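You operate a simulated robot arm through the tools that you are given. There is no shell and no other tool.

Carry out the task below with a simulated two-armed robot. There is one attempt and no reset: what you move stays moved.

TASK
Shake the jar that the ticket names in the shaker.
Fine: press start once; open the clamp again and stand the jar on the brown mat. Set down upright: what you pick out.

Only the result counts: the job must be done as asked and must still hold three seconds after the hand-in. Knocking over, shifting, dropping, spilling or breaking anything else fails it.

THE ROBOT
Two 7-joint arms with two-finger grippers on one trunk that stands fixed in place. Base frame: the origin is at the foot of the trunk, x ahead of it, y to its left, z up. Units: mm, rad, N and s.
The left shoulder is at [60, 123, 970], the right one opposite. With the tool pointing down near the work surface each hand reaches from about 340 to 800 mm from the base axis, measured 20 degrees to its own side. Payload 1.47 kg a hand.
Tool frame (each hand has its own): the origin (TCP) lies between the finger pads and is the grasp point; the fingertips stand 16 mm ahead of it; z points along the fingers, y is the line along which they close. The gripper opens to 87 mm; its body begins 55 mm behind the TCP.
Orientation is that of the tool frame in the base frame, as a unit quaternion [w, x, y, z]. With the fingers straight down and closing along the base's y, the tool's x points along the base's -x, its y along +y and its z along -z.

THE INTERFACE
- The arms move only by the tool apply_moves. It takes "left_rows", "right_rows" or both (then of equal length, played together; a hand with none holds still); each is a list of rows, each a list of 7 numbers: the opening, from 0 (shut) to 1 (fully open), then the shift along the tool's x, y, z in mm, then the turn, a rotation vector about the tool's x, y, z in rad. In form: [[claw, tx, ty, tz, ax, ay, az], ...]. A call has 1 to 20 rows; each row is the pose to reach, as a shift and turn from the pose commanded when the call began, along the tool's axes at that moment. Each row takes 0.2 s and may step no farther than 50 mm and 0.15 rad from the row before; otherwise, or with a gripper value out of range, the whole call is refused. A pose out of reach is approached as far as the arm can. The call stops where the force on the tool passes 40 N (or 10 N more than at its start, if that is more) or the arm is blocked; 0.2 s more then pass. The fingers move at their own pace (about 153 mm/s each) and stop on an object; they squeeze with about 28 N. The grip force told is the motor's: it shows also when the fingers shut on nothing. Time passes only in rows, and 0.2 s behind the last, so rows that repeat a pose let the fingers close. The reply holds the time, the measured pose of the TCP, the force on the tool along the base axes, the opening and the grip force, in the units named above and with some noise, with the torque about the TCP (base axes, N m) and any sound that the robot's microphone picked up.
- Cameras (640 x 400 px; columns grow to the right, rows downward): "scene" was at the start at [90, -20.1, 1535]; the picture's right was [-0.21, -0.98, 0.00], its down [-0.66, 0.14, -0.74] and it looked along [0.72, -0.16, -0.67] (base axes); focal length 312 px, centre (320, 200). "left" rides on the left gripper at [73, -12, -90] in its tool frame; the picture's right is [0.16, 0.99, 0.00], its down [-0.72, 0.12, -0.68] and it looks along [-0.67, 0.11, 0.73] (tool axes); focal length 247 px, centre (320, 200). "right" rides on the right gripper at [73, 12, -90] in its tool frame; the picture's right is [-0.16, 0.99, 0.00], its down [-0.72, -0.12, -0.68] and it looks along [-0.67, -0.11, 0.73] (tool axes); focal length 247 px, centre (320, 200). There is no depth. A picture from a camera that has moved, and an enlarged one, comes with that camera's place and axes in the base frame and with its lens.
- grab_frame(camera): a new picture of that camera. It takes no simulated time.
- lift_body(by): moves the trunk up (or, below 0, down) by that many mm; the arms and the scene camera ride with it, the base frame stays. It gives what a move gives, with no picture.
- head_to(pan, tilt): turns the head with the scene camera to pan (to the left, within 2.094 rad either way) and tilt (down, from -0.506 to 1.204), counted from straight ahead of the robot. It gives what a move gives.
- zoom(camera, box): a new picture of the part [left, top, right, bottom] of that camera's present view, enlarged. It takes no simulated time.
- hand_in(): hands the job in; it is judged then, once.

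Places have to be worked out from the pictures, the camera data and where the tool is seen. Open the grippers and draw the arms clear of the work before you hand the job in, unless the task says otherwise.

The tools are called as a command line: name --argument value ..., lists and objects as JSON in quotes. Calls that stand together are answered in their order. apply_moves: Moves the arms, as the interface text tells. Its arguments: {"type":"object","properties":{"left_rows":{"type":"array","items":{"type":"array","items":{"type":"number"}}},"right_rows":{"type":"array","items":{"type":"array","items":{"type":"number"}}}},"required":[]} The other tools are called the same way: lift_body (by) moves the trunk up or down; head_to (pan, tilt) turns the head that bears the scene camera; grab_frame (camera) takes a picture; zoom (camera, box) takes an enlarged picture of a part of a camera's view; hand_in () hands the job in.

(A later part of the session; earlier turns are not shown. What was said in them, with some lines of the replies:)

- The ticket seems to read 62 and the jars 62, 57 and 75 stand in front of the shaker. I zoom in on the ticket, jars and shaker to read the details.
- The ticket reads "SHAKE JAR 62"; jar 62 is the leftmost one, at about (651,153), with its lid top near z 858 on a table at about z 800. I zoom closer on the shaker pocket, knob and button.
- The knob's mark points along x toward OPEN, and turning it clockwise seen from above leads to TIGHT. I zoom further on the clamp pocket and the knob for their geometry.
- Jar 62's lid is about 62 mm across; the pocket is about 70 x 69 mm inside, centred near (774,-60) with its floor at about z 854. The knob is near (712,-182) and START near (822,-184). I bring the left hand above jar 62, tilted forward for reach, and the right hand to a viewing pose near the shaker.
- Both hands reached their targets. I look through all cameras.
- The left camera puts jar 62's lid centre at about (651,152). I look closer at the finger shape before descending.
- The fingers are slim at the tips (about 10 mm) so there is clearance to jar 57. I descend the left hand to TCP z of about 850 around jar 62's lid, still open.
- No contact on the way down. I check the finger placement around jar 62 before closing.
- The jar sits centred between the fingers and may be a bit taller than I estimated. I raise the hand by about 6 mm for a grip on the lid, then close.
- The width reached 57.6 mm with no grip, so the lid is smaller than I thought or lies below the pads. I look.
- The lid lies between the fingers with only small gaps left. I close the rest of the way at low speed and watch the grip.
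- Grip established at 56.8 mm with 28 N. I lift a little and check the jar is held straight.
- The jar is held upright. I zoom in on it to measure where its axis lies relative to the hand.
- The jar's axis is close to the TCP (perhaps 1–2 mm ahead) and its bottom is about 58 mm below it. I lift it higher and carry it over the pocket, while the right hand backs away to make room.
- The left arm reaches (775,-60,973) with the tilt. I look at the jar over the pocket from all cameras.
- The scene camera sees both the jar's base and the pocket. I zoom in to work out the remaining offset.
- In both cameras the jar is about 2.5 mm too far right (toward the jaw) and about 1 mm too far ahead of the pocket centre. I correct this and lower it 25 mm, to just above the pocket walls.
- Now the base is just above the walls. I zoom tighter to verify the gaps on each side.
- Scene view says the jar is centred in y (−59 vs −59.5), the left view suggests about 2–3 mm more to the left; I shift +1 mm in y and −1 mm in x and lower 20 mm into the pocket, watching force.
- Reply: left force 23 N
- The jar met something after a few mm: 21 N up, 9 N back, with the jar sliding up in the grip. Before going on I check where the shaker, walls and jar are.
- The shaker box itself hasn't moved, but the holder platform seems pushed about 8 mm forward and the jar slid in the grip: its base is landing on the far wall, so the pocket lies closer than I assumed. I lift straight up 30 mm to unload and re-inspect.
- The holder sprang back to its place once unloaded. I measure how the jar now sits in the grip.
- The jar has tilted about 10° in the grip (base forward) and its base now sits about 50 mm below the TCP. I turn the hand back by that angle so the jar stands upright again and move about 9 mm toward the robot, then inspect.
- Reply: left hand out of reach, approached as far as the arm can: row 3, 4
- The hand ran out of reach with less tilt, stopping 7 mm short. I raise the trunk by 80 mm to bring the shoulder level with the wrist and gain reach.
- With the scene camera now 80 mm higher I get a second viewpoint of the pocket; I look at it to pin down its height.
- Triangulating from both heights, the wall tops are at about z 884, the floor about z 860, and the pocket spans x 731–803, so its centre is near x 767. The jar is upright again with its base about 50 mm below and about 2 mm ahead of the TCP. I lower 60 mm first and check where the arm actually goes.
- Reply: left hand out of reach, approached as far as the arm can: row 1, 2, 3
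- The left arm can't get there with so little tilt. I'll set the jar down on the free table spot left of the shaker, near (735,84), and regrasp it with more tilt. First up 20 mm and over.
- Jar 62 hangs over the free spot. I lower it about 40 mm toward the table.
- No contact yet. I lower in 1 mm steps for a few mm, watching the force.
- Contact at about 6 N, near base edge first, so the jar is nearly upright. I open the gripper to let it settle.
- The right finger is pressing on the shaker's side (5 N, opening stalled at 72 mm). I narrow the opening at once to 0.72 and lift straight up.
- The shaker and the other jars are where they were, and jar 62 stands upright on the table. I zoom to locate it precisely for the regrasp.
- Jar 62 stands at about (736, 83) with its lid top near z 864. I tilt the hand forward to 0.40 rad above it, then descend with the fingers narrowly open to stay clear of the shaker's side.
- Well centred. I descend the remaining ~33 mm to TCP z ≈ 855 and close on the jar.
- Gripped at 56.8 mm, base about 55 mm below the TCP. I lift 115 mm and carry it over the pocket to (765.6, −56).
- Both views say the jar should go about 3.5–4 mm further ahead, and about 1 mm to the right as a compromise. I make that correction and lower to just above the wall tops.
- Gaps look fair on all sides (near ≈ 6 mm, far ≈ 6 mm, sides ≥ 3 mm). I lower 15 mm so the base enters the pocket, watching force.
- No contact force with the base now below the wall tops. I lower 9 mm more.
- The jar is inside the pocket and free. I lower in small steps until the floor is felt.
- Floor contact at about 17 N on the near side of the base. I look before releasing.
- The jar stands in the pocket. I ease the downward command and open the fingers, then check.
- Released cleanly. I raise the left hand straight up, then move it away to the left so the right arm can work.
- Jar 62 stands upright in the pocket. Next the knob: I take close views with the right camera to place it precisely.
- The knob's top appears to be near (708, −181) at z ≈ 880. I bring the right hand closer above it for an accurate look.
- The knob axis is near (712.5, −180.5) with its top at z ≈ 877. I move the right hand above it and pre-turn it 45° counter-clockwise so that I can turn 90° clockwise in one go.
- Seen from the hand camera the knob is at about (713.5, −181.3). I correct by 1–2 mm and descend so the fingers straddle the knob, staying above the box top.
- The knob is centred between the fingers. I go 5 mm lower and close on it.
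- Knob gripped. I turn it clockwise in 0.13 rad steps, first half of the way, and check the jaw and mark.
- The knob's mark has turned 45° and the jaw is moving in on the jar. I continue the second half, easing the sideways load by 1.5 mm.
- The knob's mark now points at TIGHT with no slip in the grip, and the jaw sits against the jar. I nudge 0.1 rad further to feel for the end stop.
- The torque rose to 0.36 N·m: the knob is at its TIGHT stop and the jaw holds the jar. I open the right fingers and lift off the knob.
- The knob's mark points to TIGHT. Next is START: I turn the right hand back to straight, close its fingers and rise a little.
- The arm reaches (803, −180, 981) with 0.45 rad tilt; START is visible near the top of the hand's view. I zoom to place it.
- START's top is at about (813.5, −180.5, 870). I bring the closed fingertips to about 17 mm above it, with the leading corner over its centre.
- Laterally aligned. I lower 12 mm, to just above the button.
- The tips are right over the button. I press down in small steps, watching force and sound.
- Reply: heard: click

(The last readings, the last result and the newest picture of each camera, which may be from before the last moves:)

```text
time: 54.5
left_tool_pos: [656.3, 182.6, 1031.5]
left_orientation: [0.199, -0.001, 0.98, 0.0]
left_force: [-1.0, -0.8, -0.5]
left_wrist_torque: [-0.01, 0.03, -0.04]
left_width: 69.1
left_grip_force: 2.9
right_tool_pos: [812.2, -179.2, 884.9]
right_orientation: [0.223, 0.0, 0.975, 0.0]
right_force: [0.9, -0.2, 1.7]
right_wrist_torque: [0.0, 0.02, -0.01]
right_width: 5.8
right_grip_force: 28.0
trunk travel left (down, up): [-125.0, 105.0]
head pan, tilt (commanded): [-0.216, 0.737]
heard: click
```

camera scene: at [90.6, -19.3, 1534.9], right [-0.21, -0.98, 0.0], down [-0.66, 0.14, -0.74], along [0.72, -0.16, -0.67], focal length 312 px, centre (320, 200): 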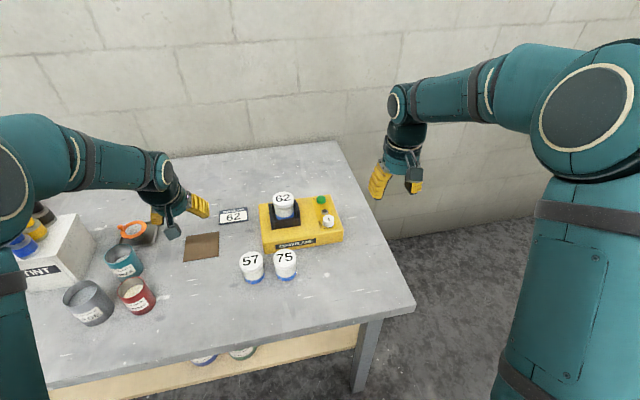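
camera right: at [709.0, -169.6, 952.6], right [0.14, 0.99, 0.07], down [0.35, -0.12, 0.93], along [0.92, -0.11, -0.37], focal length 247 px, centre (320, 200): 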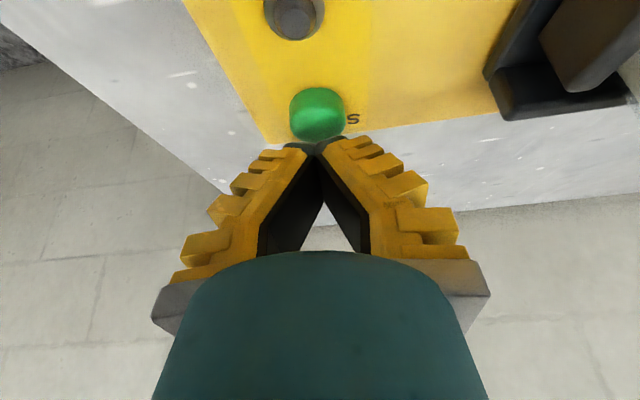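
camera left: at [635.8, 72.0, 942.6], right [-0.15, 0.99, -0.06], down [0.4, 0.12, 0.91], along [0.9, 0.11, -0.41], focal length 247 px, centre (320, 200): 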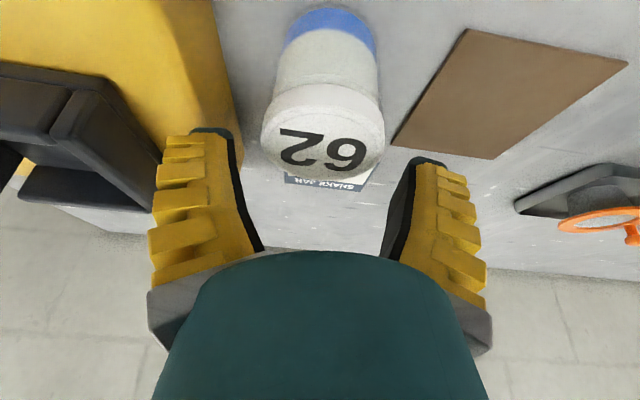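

A click was heard. I withdraw straight up at once and listen for the shaker.

apply_moves --right_rows '[[0, -4.4, 0, -9, 0, 0, 0], [0, -13, 0, -27, 0, 0, 0], [0, -26, 0, -54, 0, 0, 0], [0, -26, 0, -54, 0, 0, 0]]'

zoom --camera "scene" --box '[262, 180, 352, 240]'

grab_frame --camera "right"

```text
time: 55.5
left_tool_pos: [656.6, 183.3, 1030.7]
left_orientation: [0.2, 0.0, 0.98, 0.0]
left_force: [-0.5, 0.5, -0.8]
left_wrist_torque: [0.0, 0.02, 0.0]
left_width: 69.1
left_grip_force: 2.9
right_tool_pos: [814.0, -180.7, 943.6]
right_orientation: [0.223, 0.0, 0.975, 0.0]
right_force: [-1.0, -0.1, -1.1]
right_wrist_torque: [-0.02, -0.01, -0.03]
right_width: 0.0
right_grip_force: 27.9
trunk travel left (down, up): [-125.0, 105.0]
head pan, tilt (commanded): [-0.216, 0.737]
```

```text
6.67 times, centred on (307, 210) of scene
camera zoom: at [90.5, -20.2, 1534.9], right [-0.21, -0.98, 0.0], down [-0.66, 0.14, -0.74], along [0.72, -0.16, -0.67], focal length 2077 px, centre (407, 133)
```

zoom: 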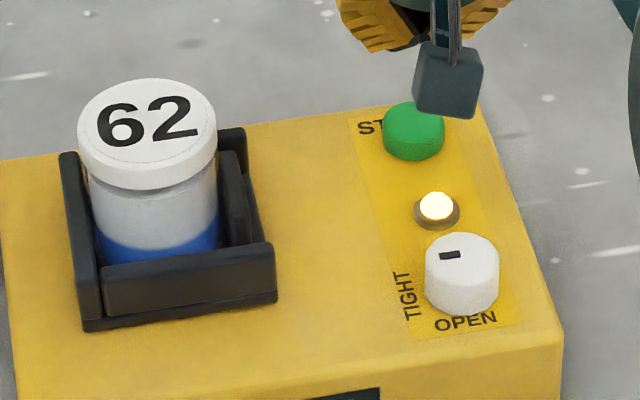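

```text
taken
camera right: at [709.6, -168.9, 991.7], right [0.14, 0.99, 0.07], down [0.36, -0.12, 0.93], along [0.92, -0.11, -0.37], focal length 247 px, centre (320, 200)
```

right: 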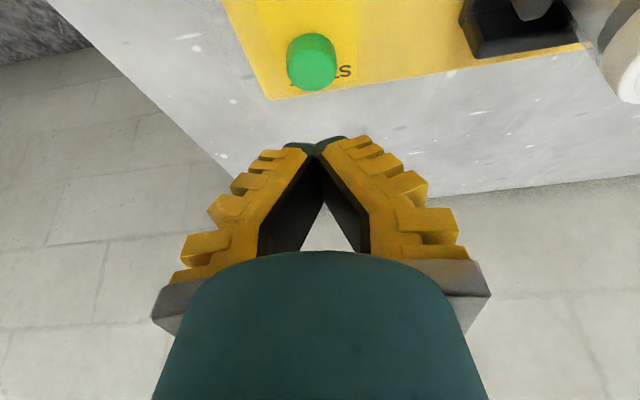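

The lamp is lit: the shaker is running. I move the right hand back above the knob meanwhile and let time pass.

apply_moves --right_rows '[[0, 5, 0, -20, 0, 0, 0], [0, 20, 0, -40, 0, 0.1, 0], [0, 37, 0, -60, 0, 0.22, 0], [0, 54, 0, -75, 0, 0.34, 0], [0.2, 69.9, 0, -85, 0, 0.45, 0], [0.45, 69.9, 0, -85, 0, 0.45, 0], [0.5, 69.9, 0, -85, 0, 0.45, 0], [0.5, 69.9, 0, -85, 0, 0.45, 0]]'

zoom --camera "scene" --box '[262, 180, 352, 240]'

```text
time: 57.3
left_tool_pos: [657.8, 183.1, 1030.2]
left_orientation: [0.198, 0.0, 0.98, 0.0]
left_force: [-0.4, -0.2, 1.2]
left_wrist_torque: [0.02, 0.04, -0.02]
left_width: 69.1
left_grip_force: 2.7
right_tool_pos: [713.6, -181.1, 990.9]
right_orientation: [0.001, 0.0, 1.0, 0.0]
right_force: [1.0, 0.3, -0.1]
right_wrist_torque: [-0.01, -0.03, -0.02]
right_width: 49.1
right_grip_force: 4.3
trunk travel left (down, up): [-125.0, 105.0]
head pan, tilt (commanded): [-0.216, 0.737]
```

```text
6.67 times, centred on (307, 210) of scene
camera zoom: at [90.1, -20.1, 1534.9], right [-0.21, -0.98, 0.0], down [-0.66, 0.14, -0.74], along [0.72, -0.16, -0.67], focal length 2077 px, centre (407, 133)
```

zoom: 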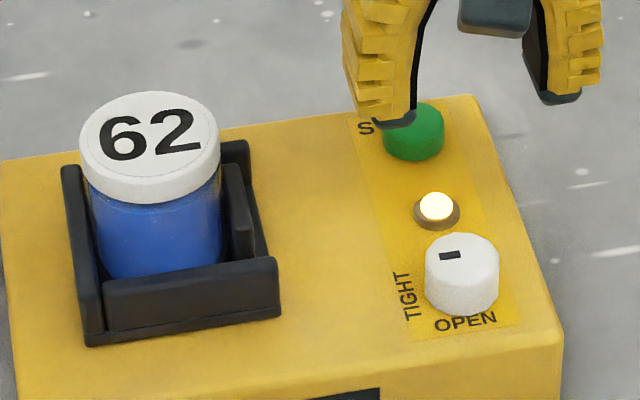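

The jar's contents are turning blue and the lamp is still lit. I wait, pre-turning the right hand 45° clockwise above the knob.

apply_moves --right_rows '[[0.5, 0, 0, 0, 0, 0, 0.13], [0.5, 0, 0, 0, 0, 0, 0.26], [0.5, 0, 0, 0, 0, 0, 0.39], [0.5, 0, 0, 0, 0, 0, 0.52], [0.5, 0, 0, 0, 0, 0, 0.65], [0.5, 0, 0, 0, 0, 0, 0.785], [0.5, 0, 0, 0, 0, 0, 0.785], [0.5, 0, 0, 0, 0, 0, 0.785], [0.5, 0, 0, 0, 0, 0, 0.785], [0.5, 0, 0, 0, 0, 0, 0.785]]'

zoom --camera "scene" --box '[262, 180, 352, 240]'

```text
time: 59.5
left_tool_pos: [657.2, 183.1, 1030.5]
left_orientation: [0.198, 0.0, 0.98, 0.001]
left_force: [0.1, -0.6, 0.9]
left_wrist_torque: [0.0, -0.02, 0.01]
left_width: 69.4
left_grip_force: 2.9
right_tool_pos: [713.3, -180.1, 991.1]
right_orientation: [0.0, 0.383, 0.924, 0.0]
right_force: [-0.3, -0.3, 0.3]
right_wrist_torque: [0.01, 0.0, 0.03]
right_width: 48.9
right_grip_force: 4.4
trunk travel left (down, up): [-125.0, 105.0]
head pan, tilt (commanded): [-0.216, 0.737]
```

```text
6.67 times, centred on (307, 210) of scene
camera zoom: at [90.0, -20.1, 1535.0], right [-0.21, -0.98, 0.0], down [-0.66, 0.14, -0.74], along [0.72, -0.16, -0.67], focal length 2077 px, centre (407, 133)
```

zoom: 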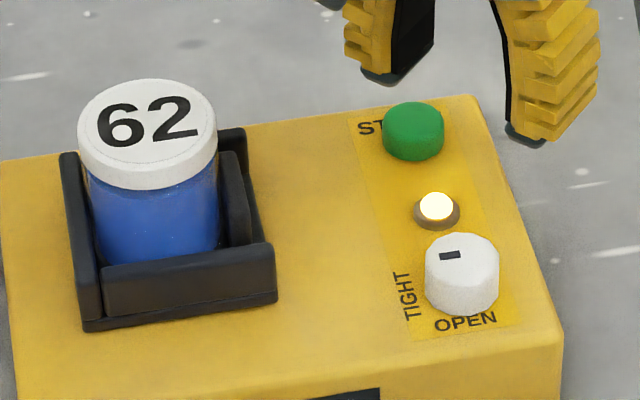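

The lamp is still lit, so I wait on.

apply_moves --right_rows '[[0.5, 0, 0, 0, 0, 0, 0], [0.5, 0, 0, 0, 0, 0, 0], [0.5, 0, 0, 0, 0, 0, 0], [0.5, 0, 0, 0, 0, 0, 0], [0.5, 0, 0, 0, 0, 0, 0], [0.5, 0, 0, 0, 0, 0, 0], [0.5, 0, 0, 0, 0, 0, 0], [0.5, 0, 0, 0, 0, 0, 0], [0.5, 0, 0, 0, 0, 0, 0], [0.5, 0, 0, 0, 0, 0, 0]]'

zoom --camera "scene" --box '[262, 180, 352, 240]'

```text
time: 61.7
left_tool_pos: [657.6, 182.8, 1031.0]
left_orientation: [0.198, 0.0, 0.98, 0.0]
left_force: [-0.2, 0.5, -0.2]
left_wrist_torque: [0.02, 0.0, -0.03]
left_width: 69.3
left_grip_force: 2.7
right_tool_pos: [712.9, -179.4, 990.8]
right_orientation: [-0.001, 0.383, 0.924, -0.001]
right_force: [0.0, 0.0, 0.0]
right_wrist_torque: [-0.05, 0.01, 0.01]
right_width: 49.1
right_grip_force: 3.8
trunk travel left (down, up): [-125.0, 105.0]
head pan, tilt (commanded): [-0.216, 0.737]
```

```text
6.67 times, centred on (307, 210) of scene
camera zoom: at [90.1, -20.1, 1535.0], right [-0.21, -0.98, 0.0], down [-0.66, 0.14, -0.74], along [0.72, -0.16, -0.67], focal length 2077 px, centre (407, 133)
```

zoom: 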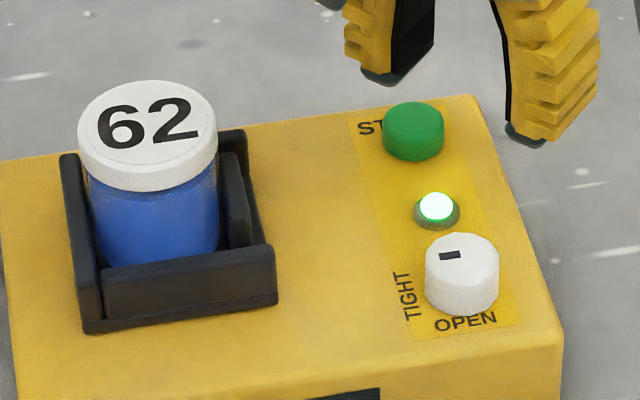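

The lamp has turned green: shaking is complete. I descend on the knob again to open the clamp.

apply_moves --right_rows '[[0.5, 0, 0, 35, 0, 0, 0], [0.5, 0, 0, 70, 0, 0, 0], [0.5, 0, 0, 90, 0, 0, 0], [0.5, 0, 0, 90, 0, 0, 0]]'

zoom --camera "right" --box '[200, 50, 440, 230]'

```text
time: 62.7
left_tool_pos: [656.3, 183.5, 1030.6]
left_orientation: [0.199, 0.0, 0.98, 0.0]
left_force: [-0.2, -0.1, -0.4]
left_wrist_torque: [-0.01, -0.01, 0.0]
left_width: 69.6
left_grip_force: 2.9
right_tool_pos: [712.5, -180.7, 900.4]
right_orientation: [0.0, 0.382, 0.924, 0.0]
right_force: [-0.1, -1.0, -0.4]
right_wrist_torque: [-0.02, -0.03, 0.0]
right_width: 49.1
right_grip_force: 4.3
trunk travel left (down, up): [-125.0, 105.0]
head pan, tilt (commanded): [-0.216, 0.737]
```

```text
2.22 times, centred on (320, 140) of right
camera zoom: at [669.9, -121.0, 988.8], right [0.81, 0.59, 0.0], down [0.43, -0.59, 0.68], along [0.4, -0.55, -0.73], focal length 549 px, centre (320, 333)
```

zoom: 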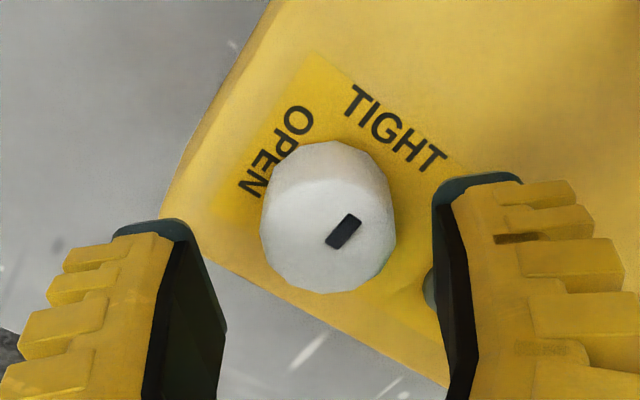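

I shift 2 mm to centre on the knob, descend the last 20 mm and close.

apply_moves --right_rows '[[0.5, 0, 2, 0, 0, 0, 0], [0.5, 0, 2, 12, 0, 0, 0], [0.5, 0, 2, 20, 0, 0, 0], [0.4, 0, 2, 20, 0, 0, 0], [0.25, 0, 2, 20, 0, 0, 0], [0.15, 0, 2, 20, 0, 0, 0], [0.15, 0, 2, 20, 0, 0, 0]]'

zoom --camera "right" --box '[200, 50, 440, 230]'

```text
time: 64.3
left_tool_pos: [656.4, 183.9, 1030.2]
left_orientation: [0.198, 0.0, 0.98, 0.0]
left_force: [-0.4, 0.0, -0.8]
left_wrist_torque: [0.03, -0.01, 0.05]
left_width: 69.3
left_grip_force: 2.7
right_tool_pos: [714.6, -178.4, 880.9]
right_orientation: [0.001, 0.383, 0.924, 0.0]
right_force: [1.6, -3.2, 6.2]
right_wrist_torque: [-0.29, -0.29, -0.01]
right_width: 24.7
right_grip_force: 30.6
trunk travel left (down, up): [-125.0, 105.0]
head pan, tilt (commanded): [-0.216, 0.737]
```

```text
2.22 times, centred on (320, 140) of right
camera zoom: at [671.5, -119.9, 969.3], right [0.81, 0.59, 0.0], down [0.43, -0.59, 0.68], along [0.4, -0.55, -0.73], focal length 549 px, centre (320, 333)
```

zoom: 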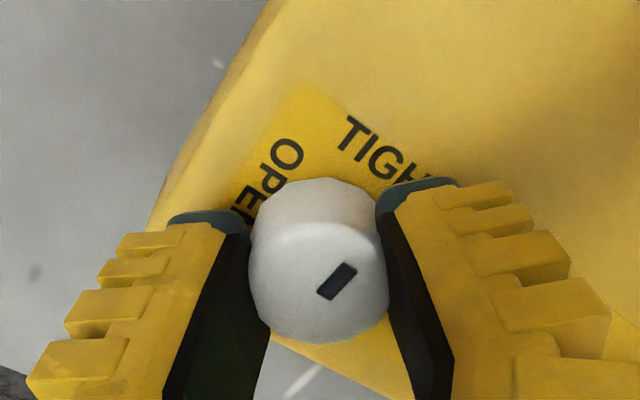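

Gripped again. I turn the knob counter-clockwise back towards OPEN, first half.

apply_moves --right_rows '[[0.15, -0.5, 0, 0, 0, 0, -0.13], [0.15, -1, 0, 0, 0, 0, -0.26], [0.15, -1, 0, 0, 0, 0, -0.39], [0.15, -1, 0, 0, 0, 0, -0.52], [0.15, -1, 0, 0, 0, 0, -0.65], [0.15, -1, 0, 0, 0, 0, -0.785], [0.15, -1, 0, 0, 0, 0, -0.785]]'

apply_moves --right_rows '[[0.15, 0, 0, 0, 0, 0, -0.13], [0.15, 0, 0, 0, 0, 0, -0.26], [0.15, 0, 0, 0, 0, 0, -0.39], [0.15, 0, 0, 0, 0, 0, -0.52], [0.15, 0, 0, 0, 0, 0, -0.65], [0.15, 0, 0, 0, 0, 0, -0.785], [0.15, 0, 0, 0, 0, 0, -0.785]]'

zoom --camera "right" --box '[200, 50, 440, 230]'

zoom --camera "scene" --box '[262, 180, 352, 240]'

```text
time: 65.9
left_tool_pos: [657.2, 183.7, 1032.0]
left_orientation: [0.2, 0.001, 0.98, 0.0]
left_force: [0.2, -0.1, -0.5]
left_wrist_torque: [-0.03, -0.04, 0.02]
left_width: 69.2
left_grip_force: 2.9
right_tool_pos: [714.6, -180.3, 880.4]
right_orientation: [0.001, -0.001, 1.0, 0.0]
right_force: [-0.1, -5.3, 10.0]
right_wrist_torque: [-0.05, -0.09, -0.01]
right_width: 24.4
right_grip_force: 30.1
trunk travel left (down, up): [-125.0, 105.0]
head pan, tilt (commanded): [-0.216, 0.737]
```

```text
time: 67.5
left_tool_pos: [657.8, 182.8, 1031.3]
left_orientation: [0.2, 0.0, 0.98, 0.0]
left_force: [0.5, 0.4, -0.4]
left_wrist_torque: [-0.01, 0.0, 0.01]
left_width: 69.7
left_grip_force: 3.0
right_tool_pos: [714.9, -179.5, 881.5]
right_orientation: [0.001, -0.382, 0.924, -0.001]
right_force: [0.4, -7.5, 12.5]
right_wrist_torque: [0.01, -0.05, -0.04]
right_width: 24.2
right_grip_force: 30.0
trunk travel left (down, up): [-125.0, 105.0]
head pan, tilt (commanded): [-0.216, 0.737]
```

```text
2.22 times, centred on (320, 140) of right
camera zoom: at [655.2, -223.8, 969.3], right [-0.59, 0.81, 0.0], down [0.59, 0.43, 0.68], along [0.55, 0.4, -0.73], focal length 549 px, centre (320, 333)
```

zoom: 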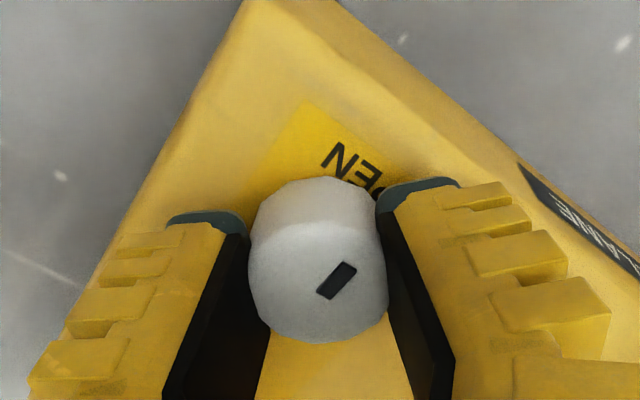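

```text
6.67 times, centred on (307, 210) of scene
camera zoom: at [88.8, -20.6, 1535.1], right [-0.21, -0.98, 0.0], down [-0.65, 0.14, -0.74], along [0.72, -0.16, -0.67], focal length 2077 px, centre (407, 133)
```

zoom: 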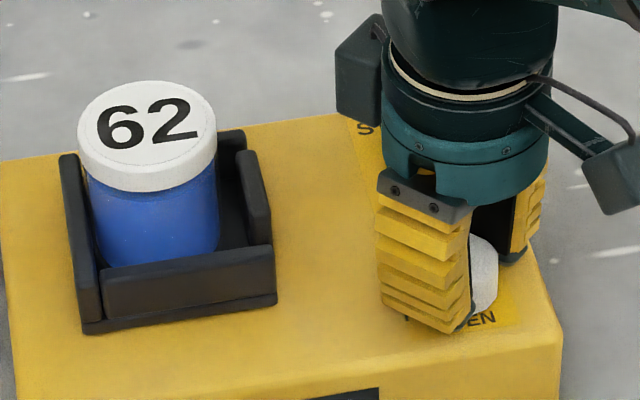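

The jaw has opened away from the jar. I nudge 0.1 rad further to reach the OPEN stop, then release the knob and lift off.

apply_moves --right_rows '[[0.15, 0, 0, 0, 0, 0, -0.05], [0.15, 0, 0, 0, 0, 0, -0.1], [0.15, 0, 0, 0, 0, 0, -0.1]]'

apply_moves --right_rows '[[0.25, 0, 0, 0, 0, 0, 0], [0.42, 0, 0, 0, 0, 0, 0], [0.45, 0, 0, 0, 0, 0, 0], [0.45, 0, 0, -8, 0, 0, 0], [0.45, 0, 0, -30, 0, 0, 0], [0.45, 0, 0, -65, 0, 0, 0], [0.45, 0, 0, -105, 0, 0, 0], [0.45, 0, 0, -105, 0, 0, 0]]'

zoom --camera "scene" --box '[262, 180, 352, 240]'

grab_frame --camera "right"

```text
time: 68.3
left_tool_pos: [655.9, 183.0, 1031.0]
left_orientation: [0.199, 0.0, 0.98, 0.0]
left_force: [-0.5, -0.3, -0.3]
left_wrist_torque: [0.02, -0.01, 0.0]
left_width: 69.2
left_grip_force: 3.4
right_tool_pos: [714.6, -180.4, 881.0]
right_orientation: [0.0, -0.429, 0.903, 0.0]
right_force: [3.2, -7.2, 10.7]
right_wrist_torque: [-0.06, -0.06, -0.29]
right_width: 23.6
right_grip_force: 30.4
trunk travel left (down, up): [-125.0, 105.0]
head pan, tilt (commanded): [-0.216, 0.737]
```

```text
time: 70.1
left_tool_pos: [657.8, 182.9, 1030.8]
left_orientation: [0.199, 0.0, 0.98, 0.0]
left_force: [-0.5, -0.4, 0.3]
left_wrist_torque: [0.0, 0.0, 0.01]
left_width: 69.3
left_grip_force: 2.8
right_tool_pos: [714.4, -179.8, 984.5]
right_orientation: [-0.001, -0.427, 0.904, 0.001]
right_force: [0.2, 0.3, -0.9]
right_wrist_torque: [0.02, -0.03, 0.03]
right_width: 44.9
right_grip_force: 4.4
trunk travel left (down, up): [-125.0, 105.0]
head pan, tilt (commanded): [-0.216, 0.737]
```

```text
6.67 times, centred on (307, 210) of scene
camera zoom: at [90.5, -20.3, 1534.9], right [-0.21, -0.98, 0.0], down [-0.66, 0.14, -0.74], along [0.72, -0.16, -0.67], focal length 2077 px, centre (407, 133)
```

zoom: 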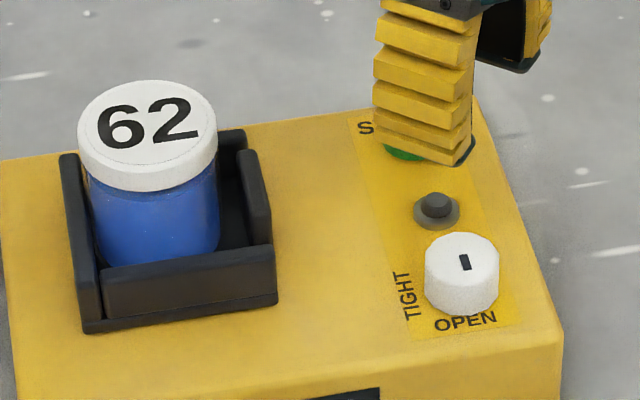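

```text
taken
camera right: at [660.4, -228.5, 1073.6], right [-0.66, 0.75, 0.0], down [0.55, 0.49, 0.68], along [0.51, 0.45, -0.73], focal length 247 px, centre (320, 200)
```

right: 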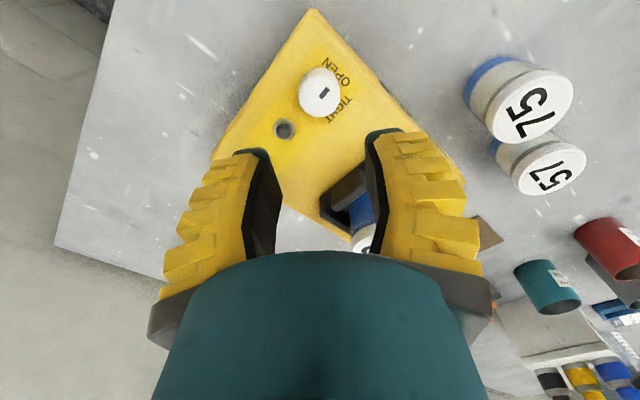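

The mark is back at OPEN, the jaw is open and the lamp is off. I withdraw the right hand to its waiting place.

apply_moves --right_rows '[[0.45, 10, 4, -30, 0, 0, 0.1], [0.45, 36, 12, -50, 0, 0, 0.22], [0.45, 65, 20, -68, 0, 0, 0.35], [0.45, 94, 28, -85, 0, 0, 0.48], [0.45, 123, 36, -100, 0, 0, 0.61], [0.45, 152, 44, -110, 0, 0, 0.75], [0.45, 179.7, 52, -116, 0, 0, 0.885], [0.45, 179.7, 52, -116, 0, 0, 0.885]]'

apply_moves --left_rows '[[0.85, -13, -34, 9, 0, 0, 0], [0.85, -26, -67, 19, 0, 0, 0], [0.85, -40, -100, 28, 0, 0, 0], [0.85, -53, -134, 38, 0, 0, 0], [0.85, -66, -168, 47, 0, 0, 0], [0.85, -80, -201, 57, 0, 0, 0], [0.85, -92.6, -235, 66.1, 0, 0, 0], [0.85, -92.6, -235, 66.1, 0, 0, 0]]'

grab_frame --camera "left"

grab_frame --camera "scene"

```text
time: 71.9
left_tool_pos: [656.6, 182.3, 1030.3]
left_orientation: [0.198, 0.0, 0.98, 0.0]
left_force: [-0.2, -0.7, 0.1]
left_wrist_torque: [0.0, 0.04, 0.02]
left_width: 69.2
left_grip_force: 3.0
right_tool_pos: [560.6, -285.3, 1101.2]
right_orientation: [0.0, 0.001, 1.0, 0.0]
right_force: [-1.0, -0.8, 0.0]
right_wrist_torque: [0.01, -0.01, 0.04]
right_width: 44.7
right_grip_force: 4.3
trunk travel left (down, up): [-125.0, 105.0]
head pan, tilt (commanded): [-0.216, 0.737]
```

```text
time: 73.7
left_tool_pos: [766.1, -52.3, 1006.1]
left_orientation: [0.198, 0.0, 0.98, 0.0]
left_force: [0.3, 0.1, 0.2]
left_wrist_torque: [0.0, 0.0, 0.0]
left_width: 76.8
left_grip_force: 1.6
right_tool_pos: [560.1, -284.9, 1100.8]
right_orientation: [0.0, 0.0, 1.0, -0.001]
right_force: [0.6, 0.8, 0.1]
right_wrist_torque: [0.0, 0.0, 0.04]
right_width: 45.0
right_grip_force: 4.1
trunk travel left (down, up): [-125.0, 105.0]
head pan, tilt (commanded): [-0.216, 0.737]
```

```text
taken
camera left: at [664.6, -63.0, 1061.3], right [-0.15, 0.99, -0.06], down [0.4, 0.12, 0.91], along [0.9, 0.11, -0.41], focal length 247 px, centre (320, 200)
```

left: 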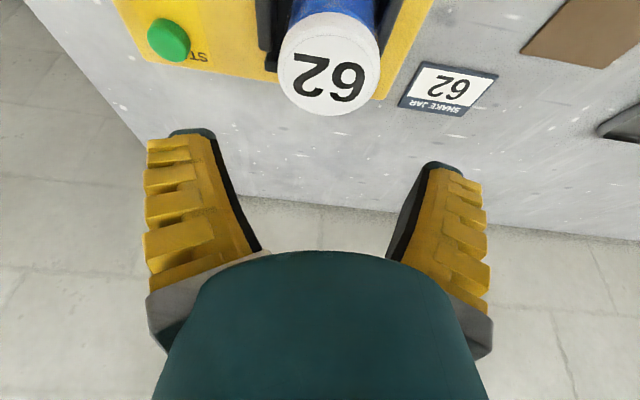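

```text
taken
camera scene: at [89.5, -19.7, 1535.0], right [-0.21, -0.98, 0.0], down [-0.66, 0.14, -0.74], along [0.72, -0.16, -0.67], focal length 312 px, centre (320, 200)
```

scene: 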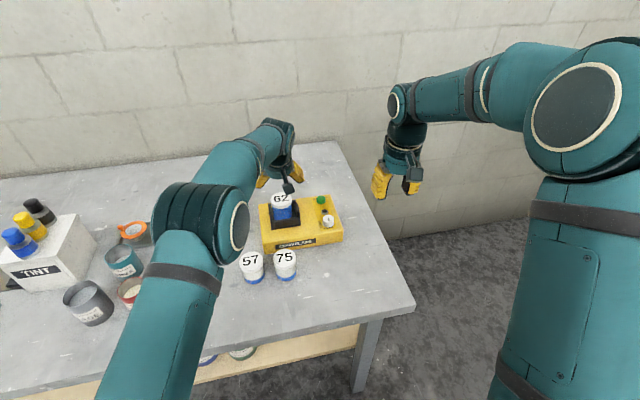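

Jar 62's lid is at about (768.5, −50). I correct by 2 mm each way and descend partway over it.

apply_moves --left_rows '[[0.85, -2.3, 2, 1, 0, 0, 0], [0.85, 8, 2, 25, 0, 0, 0], [0.85, 19, 2, 51, 0, 0, 0], [0.85, 19, 2, 51, 0, 0, 0]]'

grab_frame --camera "left"

zoom --camera "scene" --box '[250, 165, 330, 235]'

```text
time: 74.7
left_tool_pos: [769.4, -50.8, 951.1]
left_orientation: [0.198, 0.0, 0.98, 0.001]
left_force: [-0.4, 0.6, -0.6]
left_wrist_torque: [0.02, 0.01, -0.01]
left_width: 77.0
left_grip_force: 1.8
right_tool_pos: [561.2, -285.7, 1101.4]
right_orientation: [0.0, 0.0, 1.0, 0.001]
right_force: [-0.3, 0.2, 0.3]
right_wrist_torque: [0.01, 0.05, 0.04]
right_width: 44.7
right_grip_force: 4.0
trunk travel left (down, up): [-125.0, 105.0]
head pan, tilt (commanded): [-0.216, 0.737]
```

```text
taken
camera left: at [668.1, -61.4, 1006.5], right [-0.15, 0.99, -0.06], down [0.4, 0.12, 0.91], along [0.9, 0.11, -0.41], focal length 247 px, centre (320, 200)
```

left: 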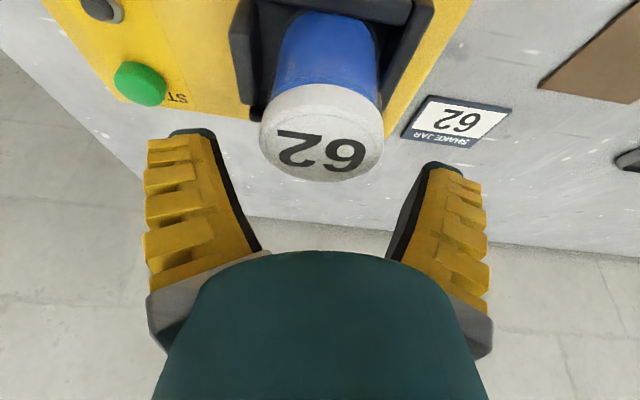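

```text
5.71 times, centred on (290, 200) of scene
camera zoom: at [89.8, -20.2, 1535.0], right [-0.21, -0.98, 0.0], down [-0.66, 0.14, -0.74], along [0.72, -0.16, -0.67], focal length 1780 px, centre (491, 200)
```

zoom: 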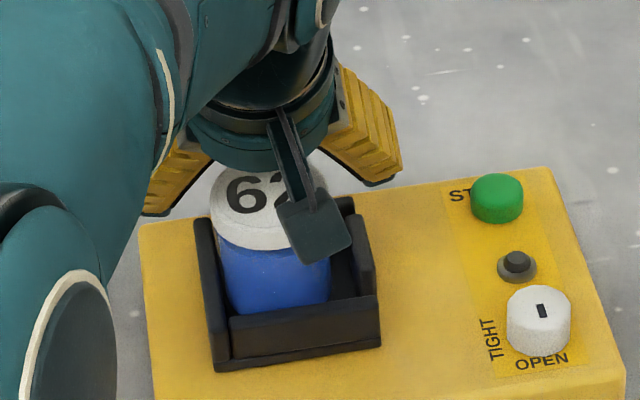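

Centred. I descend the remaining 32 mm and close on the lid.

apply_moves --left_rows '[[0.85, 5.5, 0, 15, 0, 0, 0], [0.85, 11.5, 0, 29.9, 0, 0, 0], [0.85, 11.5, 0, 29.9, 0, 0, 0], [0.65, 11.5, 0, 29.9, 0, 0, 0], [0.5, 11.5, 0, 29.9, 0, 0, 0], [0.3, 11.5, 0, 29.9, 0, 0, 0], [0.3, 11.5, 0, 29.9, 0, 0, 0]]'

zoom --camera "left" --box '[200, 0, 440, 260]'

```text
time: 76.3
left_tool_pos: [771.0, -51.2, 917.8]
left_orientation: [0.199, 0.0, 0.98, 0.0]
left_force: [0.1, -6.0, 1.3]
left_wrist_torque: [-0.19, -0.02, 0.05]
left_width: 57.1
left_grip_force: 28.2
right_tool_pos: [560.4, -286.6, 1101.6]
right_orientation: [0.0, 0.0, 1.0, 0.0]
right_force: [-0.6, 0.0, 1.0]
right_wrist_torque: [0.01, 0.0, 0.0]
right_width: 44.9
right_grip_force: 4.0
trunk travel left (down, up): [-125.0, 105.0]
head pan, tilt (commanded): [-0.216, 0.737]
```

```text
1.54 times, centred on (320, 130) of left
camera zoom: at [669.3, -62.0, 975.0], right [-0.14, 0.99, -0.06], down [0.4, 0.12, 0.91], along [0.9, 0.11, -0.41], focal length 380 px, centre (320, 308)
```

zoom: 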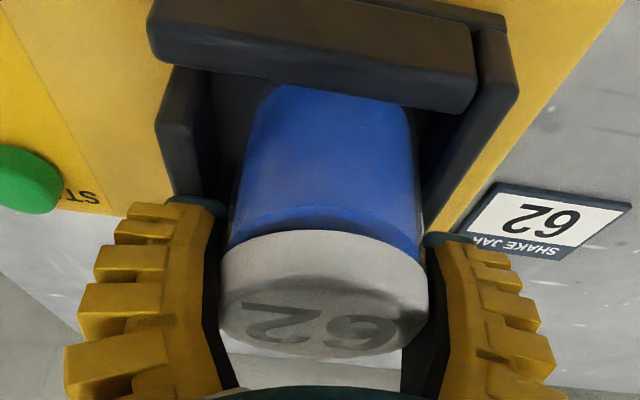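

Gripped; a 6 N side force shows the jar leaning on the left wall, so I ease 1.5 mm to the right, then lift it straight out of the pocket.

apply_moves --left_rows '[[0.3, 0, -1.5, 0, 0, 0, 0], [0.3, -3.9, -1.5, -9.2, 0, 0, 0], [0.3, -9.7, -1.5, -23, 0, 0, 0], [0.3, -17.5, -1.5, -41.4, 0, 0, 0], [0.3, -31.1, -1.5, -73.7, 0, 0, 0], [0.3, -31.1, -1.5, -73.7, 0, 0, 0]]'

zoom --camera "scene" --box '[240, 150, 350, 250]'

grab_frame --camera "left"

```text
time: 77.7
left_tool_pos: [769.6, -51.4, 999.3]
left_orientation: [0.198, 0.0, 0.98, 0.001]
left_force: [0.1, -0.4, -2.1]
left_wrist_torque: [0.02, 0.05, 0.02]
left_width: 57.2
left_grip_force: 28.0
right_tool_pos: [561.1, -286.3, 1100.7]
right_orientation: [0.0, -0.001, 1.0, -0.001]
right_force: [0.4, 0.0, -0.5]
right_wrist_torque: [0.04, 0.06, -0.02]
right_width: 44.8
right_grip_force: 4.6
trunk travel left (down, up): [-125.0, 105.0]
head pan, tilt (commanded): [-0.216, 0.737]
```

```text
4.00 times, centred on (295, 200) of scene
camera zoom: at [90.8, -20.3, 1534.9], right [-0.21, -0.98, 0.0], down [-0.66, 0.14, -0.74], along [0.72, -0.16, -0.67], focal length 1246 px, centre (420, 200)
```

zoom: 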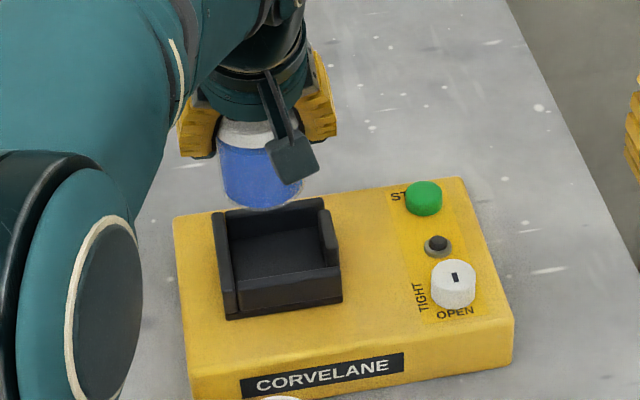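

```text
taken
camera left: at [669.1, -62.7, 1054.4], right [-0.15, 0.99, -0.06], down [0.4, 0.12, 0.91], along [0.9, 0.11, -0.41], focal length 247 px, centre (320, 200)
```

left: 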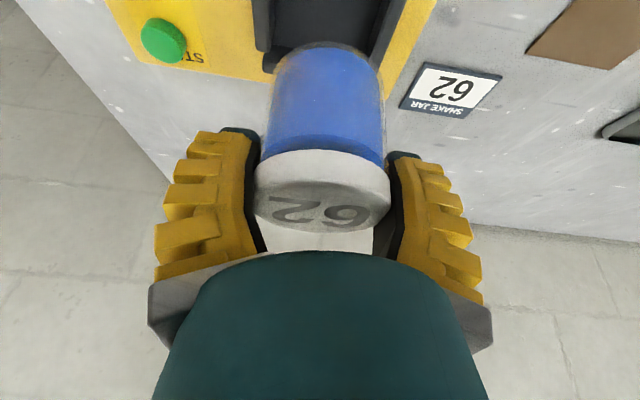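

The jar is out and upright. I carry it over to the brown mat at about (755, 204).

apply_moves --left_rows '[[0.3, 2, 36, -0.8, 0, 0, 0], [0.3, 4, 73, -1.6, 0, 0, 0], [0.3, 6, 110, -2.4, 0, 0, 0], [0.3, 8, 146, -3.3, 0, 0, 0], [0.3, 10, 182, -4.1, 0, 0, 0], [0.3, 12, 219, -4.9, 0, 0, 0], [0.3, 13.5, 255, -5.7, 0, 0, 0], [0.3, 13.5, 255, -5.7, 0, 0, 0]]'

grab_frame --camera "left"

grab_frame --camera "scene"

```text
time: 79.5
left_tool_pos: [756.0, 204.2, 998.6]
left_orientation: [0.198, 0.001, 0.98, 0.0]
left_force: [0.1, -0.2, -1.8]
left_wrist_torque: [-0.02, -0.04, -0.01]
left_width: 57.2
left_grip_force: 28.0
right_tool_pos: [560.4, -286.9, 1100.8]
right_orientation: [0.001, 0.0, 1.0, 0.0]
right_force: [0.7, -0.8, -0.4]
right_wrist_torque: [0.03, -0.01, 0.0]
right_width: 44.9
right_grip_force: 4.2
trunk travel left (down, up): [-125.0, 105.0]
head pan, tilt (commanded): [-0.216, 0.737]
```

```text
taken
camera left: at [654.2, 192.3, 1054.2], right [-0.14, 0.99, -0.06], down [0.4, 0.12, 0.91], along [0.9, 0.11, -0.41], focal length 247 px, centre (320, 200)
```

left: 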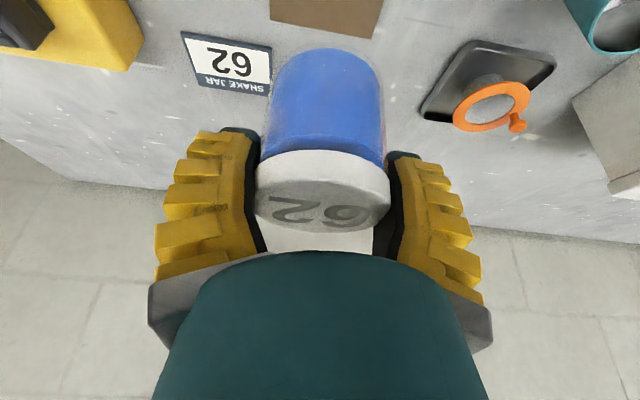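

```text
taken
camera scene: at [90.3, -20.6, 1534.9], right [-0.21, -0.98, 0.0], down [-0.66, 0.14, -0.74], along [0.72, -0.16, -0.67], focal length 312 px, centre (320, 200)
```

scene: 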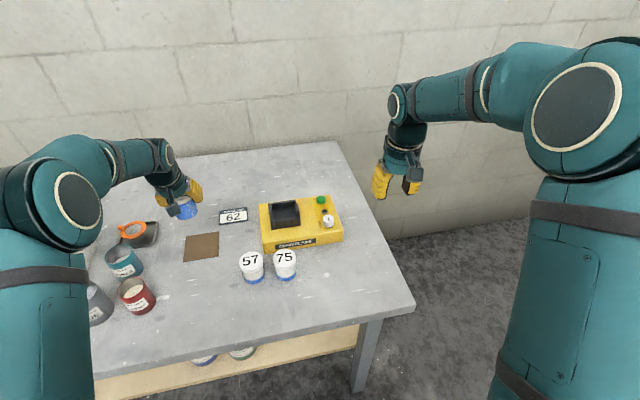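

I lower about 95 mm, to roughly 45 mm above the mat, and check alignment.

apply_moves --left_rows '[[0.3, 13, 0, 31, 0, 0, 0], [0.3, 26, 0, 62, 0, 0, 0], [0.3, 37, 0, 87.5, 0, 0, 0], [0.3, 37, 0, 87.5, 0, 0, 0]]'

grab_frame --camera "left"

zoom --camera "scene" --box '[160, 195, 250, 270]'

```text
time: 80.5
left_tool_pos: [755.3, 204.1, 904.8]
left_orientation: [0.199, 0.001, 0.98, 0.0]
left_force: [0.0, 0.1, -1.0]
left_wrist_torque: [-0.01, 0.0, 0.04]
left_width: 57.6
left_grip_force: 27.8
right_tool_pos: [560.4, -286.6, 1101.3]
right_orientation: [0.0, 0.0, 1.0, 0.0]
right_force: [-0.6, -0.1, 0.2]
right_wrist_torque: [-0.01, 0.01, 0.0]
right_width: 45.0
right_grip_force: 4.8
trunk travel left (down, up): [-125.0, 105.0]
head pan, tilt (commanded): [-0.216, 0.737]
```

```text
taken
camera left: at [654.1, 193.1, 959.3], right [-0.15, 0.99, -0.06], down [0.4, 0.12, 0.91], along [0.9, 0.11, -0.41], focal length 247 px, centre (320, 200)
```

left: 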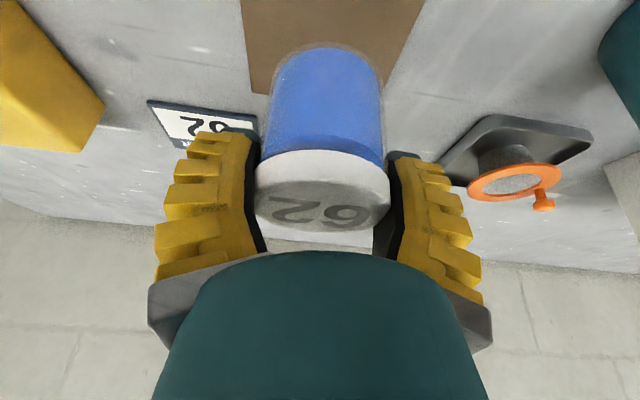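

```text
5.33 times, centred on (205, 232) of scene
camera zoom: at [89.8, -20.0, 1535.0], right [-0.21, -0.98, 0.0], down [-0.66, 0.14, -0.74], along [0.72, -0.16, -0.67], focal length 1662 px, centre (933, 27)
```

zoom: 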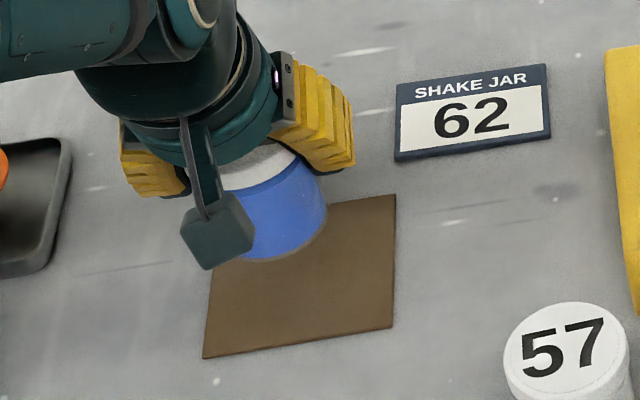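

The jar is centred over the mat within a few mm. I shift 2 mm right and lower 43 mm.

apply_moves --left_rows '[[0.3, 6, -2, 14, 0, 0, 0], [0.3, 12, -2, 28, 0, 0, 0], [0.3, 16.7, -2, 39.6, 0, 0, 0], [0.3, 16.7, -2, 39.6, 0, 0, 0]]'

```text
time: 81.5
left_tool_pos: [755.9, 202.0, 862.1]
left_orientation: [0.198, 0.001, 0.98, 0.0]
left_force: [0.1, 0.4, -2.0]
left_wrist_torque: [0.0, -0.04, -0.02]
left_width: 57.1
left_grip_force: 27.7
right_tool_pos: [561.7, -286.4, 1101.5]
right_orientation: [0.0, 0.0, 1.0, 0.0]
right_force: [0.6, 0.2, 0.3]
right_wrist_torque: [0.0, 0.01, -0.03]
right_width: 44.9
right_grip_force: 4.7
trunk travel left (down, up): [-125.0, 105.0]
head pan, tilt (commanded): [-0.216, 0.737]
```

No contact yet. I go on down in roughly 1.5 mm steps.

apply_moves --left_rows '[[0.3, 0.6, 0, 1.4, 0, 0, 0], [0.3, 1.2, 0, 2.8, 0, 0, 0]]'

```text
time: 82.1
left_tool_pos: [756.3, 201.4, 858.4]
left_orientation: [0.199, 0.0, 0.98, -0.001]
left_force: [-1.3, 0.3, 1.9]
left_wrist_torque: [0.02, 0.04, -0.01]
left_width: 57.3
left_grip_force: 28.1
right_tool_pos: [560.5, -287.1, 1100.0]
right_orientation: [0.0, 0.0, 1.0, 0.0]
right_force: [-0.4, 0.1, 0.3]
right_wrist_torque: [0.0, 0.0, 0.02]
right_width: 45.0
right_grip_force: 3.9
trunk travel left (down, up): [-125.0, 105.0]
head pan, tilt (commanded): [-0.216, 0.737]
```

First contact with the mat (about 4 N). I lower a touch more, then open the fingers.

apply_moves --left_rows '[[0.3, 0.3, 0, 0.7, 0, 0, 0], [0.3, 0.3, 0, 0.7, 0, 0, 0], [0.62, 0.3, 0, 0.7, 0, 0, 0], [0.75, 0.3, 0, 0.7, 0, 0, 0], [0.85, 0.3, 0, 0.7, 0, 0, 0], [0.85, 0.3, 0, 0.7, 0, 0, 0]]'

grab_frame --camera "left"

zoom --camera "scene" --box '[160, 195, 250, 270]'

```text
time: 83.5
left_tool_pos: [757.0, 201.7, 856.8]
left_orientation: [0.198, 0.0, 0.98, 0.0]
left_force: [-0.7, -0.5, -0.6]
left_wrist_torque: [0.02, 0.0, 0.0]
left_width: 76.9
left_grip_force: 1.8
right_tool_pos: [561.1, -285.4, 1101.8]
right_orientation: [0.001, 0.001, 1.0, 0.0]
right_force: [0.6, -0.3, 0.1]
right_wrist_torque: [-0.04, -0.02, 0.01]
right_width: 45.0
right_grip_force: 4.2
trunk travel left (down, up): [-125.0, 105.0]
head pan, tilt (commanded): [-0.216, 0.737]
```

```text
taken
camera left: at [654.5, 190.7, 913.0], right [-0.15, 0.99, -0.06], down [0.4, 0.12, 0.91], along [0.9, 0.11, -0.41], focal length 247 px, centre (320, 200)
```

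left: 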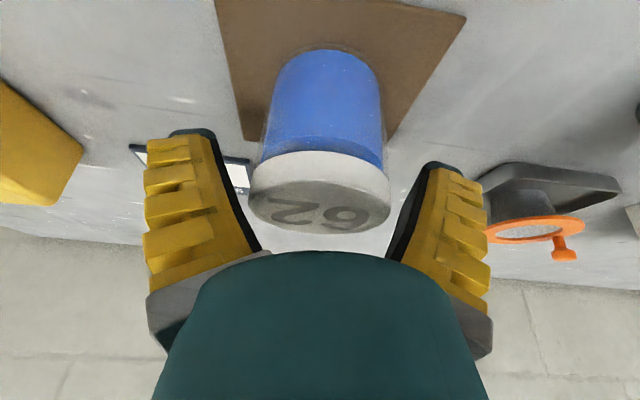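

```text
5.33 times, centred on (205, 232) of scene
camera zoom: at [89.9, -20.1, 1535.0], right [-0.21, -0.98, 0.0], down [-0.66, 0.14, -0.74], along [0.72, -0.16, -0.67], focal length 1662 px, centre (933, 27)
```

zoom: 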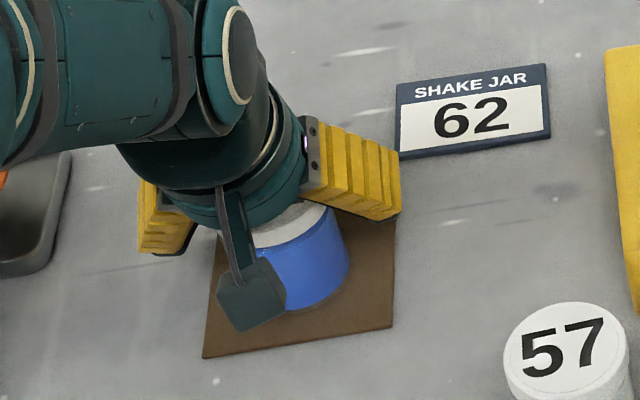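

Jar 62 stands free on the mat and the fingers are clear of it. I lift the left hand straight up and draw it back.

apply_moves --left_rows '[[0.85, -3.9, 0, -9.2, 0, 0, 0], [0.85, -11.6, 0, -27.6, 0, 0, 0], [0.85, -23.3, 0, -55.3, 0, 0, 0], [0.85, -40, 0, -95, 0, 0, 0], [1, -57, 0, -135, 0, 0, 0], [1, -30, 0, -165, 0, 0, 0], [1, 10, 0, -190, 0, 0, 0], [1, 50, 0, -210, 0, 0, 0], [1, 50, 0, -210, 0, 0, 0]]' --right_rows '[[0.6, 0, 0, 0, 0, 0, 0], [0.8, 0, 0, 0, 0, 0, 0], [1, 0, 0, 0, 0, 0, 0], [1, 0, 0, 0, 0, 0, 0], [1, 0, 0, -20, 0, 0, 0], [1, 0, 0, -40, 0, 0, 0], [1, 0, 0, -60, 0, 0, 0], [1, 0, 0, -60, 0, 0, 0], [1, 0, 0, -60, 0, 0, 0]]'

grab_frame --camera "scene"

zoom --camera "scene" --box '[180, 180, 360, 290]'

grab_frame --camera "left"

```text
time: 85.5
left_tool_pos: [629.4, 202.5, 1031.4]
left_orientation: [0.198, 0.0, 0.98, 0.0]
left_force: [0.7, -0.3, 0.0]
left_wrist_torque: [0.01, -0.02, -0.01]
left_width: 86.8
left_grip_force: 0.1
right_tool_pos: [561.5, -286.6, 1160.4]
right_orientation: [0.0, 0.0, 1.0, 0.0]
right_force: [0.6, -0.2, 0.0]
right_wrist_torque: [0.0, 0.03, 0.02]
right_width: 87.2
right_grip_force: 0.1
trunk travel left (down, up): [-125.0, 105.0]
head pan, tilt (commanded): [-0.216, 0.737]
```

```text
taken
camera scene: at [90.8, -19.9, 1534.8], right [-0.21, -0.98, 0.0], down [-0.66, 0.14, -0.74], along [0.72, -0.16, -0.67], focal length 312 px, centre (320, 200)
```

scene: 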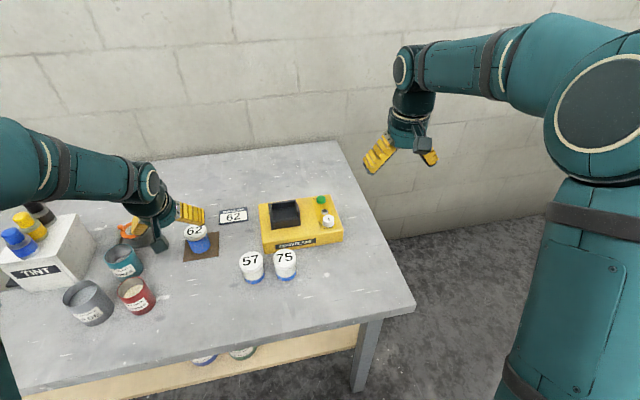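

```text
3.56 times, centred on (270, 235) of scene
camera zoom: at [90.8, -19.9, 1534.8], right [-0.21, -0.98, 0.0], down [-0.66, 0.14, -0.74], along [0.72, -0.16, -0.67], focal length 1108 px, centre (498, 76)
```

zoom: 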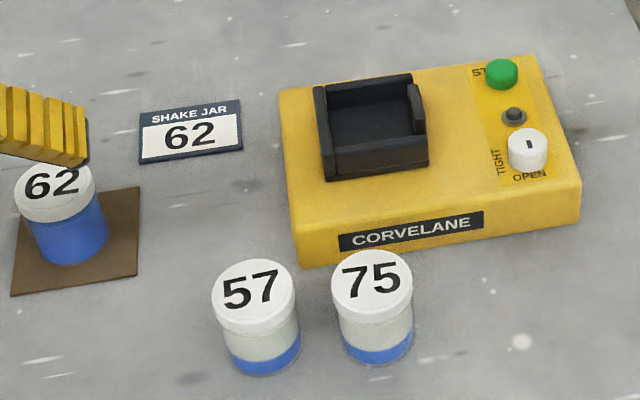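

```text
taken
camera left: at [526.8, 191.7, 1086.0], right [-0.15, 0.99, -0.06], down [0.4, 0.12, 0.91], along [0.9, 0.11, -0.41], focal length 247 px, centre (320, 200)
```

left: 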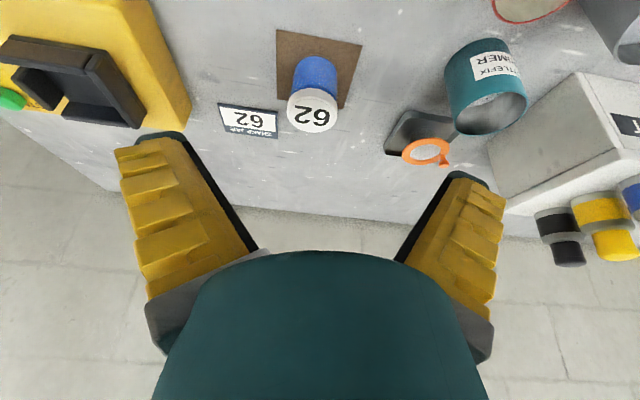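

Jar 62 stands upright and wholly on the mat, everything else is in place and the knob is at OPEN. I draw the left arm further up and back, clear of the work.

apply_moves --left_rows '[[1, -1, -15, -38, 0, 0, 0], [1, -2, -33, -77, 0, 0, 0], [1, -3, -52, -116, 0, 0, 0], [1, -4, -70, -155, 0, 0, 0], [1, -5.4, -90, -193, 0, 0, 0], [1, -5.4, -90, -193, 0, 0, 0]]'

grab_frame --camera "scene"

zoom --camera "scene" --box '[170, 190, 310, 290]'

```text
time: 86.9
left_tool_pos: [559.2, 110.8, 1212.1]
left_orientation: [0.198, 0.0, 0.98, 0.0]
left_force: [0.3, -0.8, 0.4]
left_wrist_torque: [0.02, 0.05, -0.04]
left_width: 87.0
left_grip_force: 0.1
right_tool_pos: [561.6, -285.4, 1161.2]
right_orientation: [0.0, 0.0, 1.0, 0.0]
right_force: [-0.3, -0.5, -0.2]
right_wrist_torque: [-0.01, 0.01, 0.0]
right_width: 86.9
right_grip_force: 0.2
trunk travel left (down, up): [-125.0, 105.0]
head pan, tilt (commanded): [-0.216, 0.737]
```

```text
taken
camera scene: at [90.6, -19.8, 1534.9], right [-0.21, -0.98, 0.0], down [-0.66, 0.14, -0.74], along [0.72, -0.16, -0.67], focal length 312 px, centre (320, 200)
```

scene: 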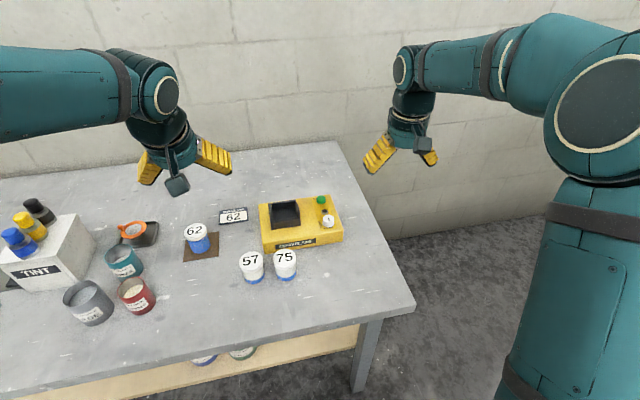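

```text
4.00 times, centred on (240, 240) of scene
camera zoom: at [90.6, -19.8, 1534.9], right [-0.21, -0.98, 0.0], down [-0.66, 0.14, -0.74], along [0.72, -0.16, -0.67], focal length 1246 px, centre (640, 40)
```

zoom: 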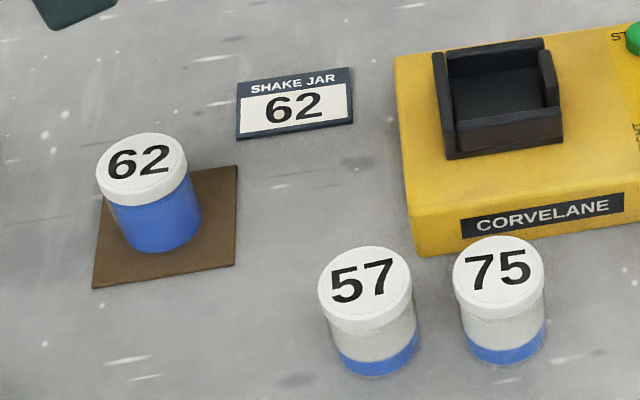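

Jar 62 is fully mixed and stands upright on the brown mat. The clamp is open, the other items are where they started, and both grippers are open and clear, so I hand the job in.

hand_in

```text
The job is handed in.
```

Jar 62, the one the ticket names, has been shaken. It now stands upright on the brown mat with the clamp open again. I pressed start once. The lamp lit, turned green when the cycle finished, and the jar's contents had changed to an even blue. The job is handed in, but I haven't been told how it was judged.

Two contacts along the way could count against it, though I saw nothing left out of place:

- **Holder wall:** on my first try at the shaker, the jar came down on the holder's far wall with about 21 N. It pushed the spring-mounted holder forward and tilted the jar in the grip. The holder sprang back, and I set the jar down, gripped it again and put it in cleanly.
- **Shaker side:** while I was setting the jar down to regrip it, a finger pressed on the side of the shaker with about 5 N. Pictures before and after show no shift.

Jars 57 and 75, the ticket and the shaker look to be where they started. Both grippers are open and clear of the work.
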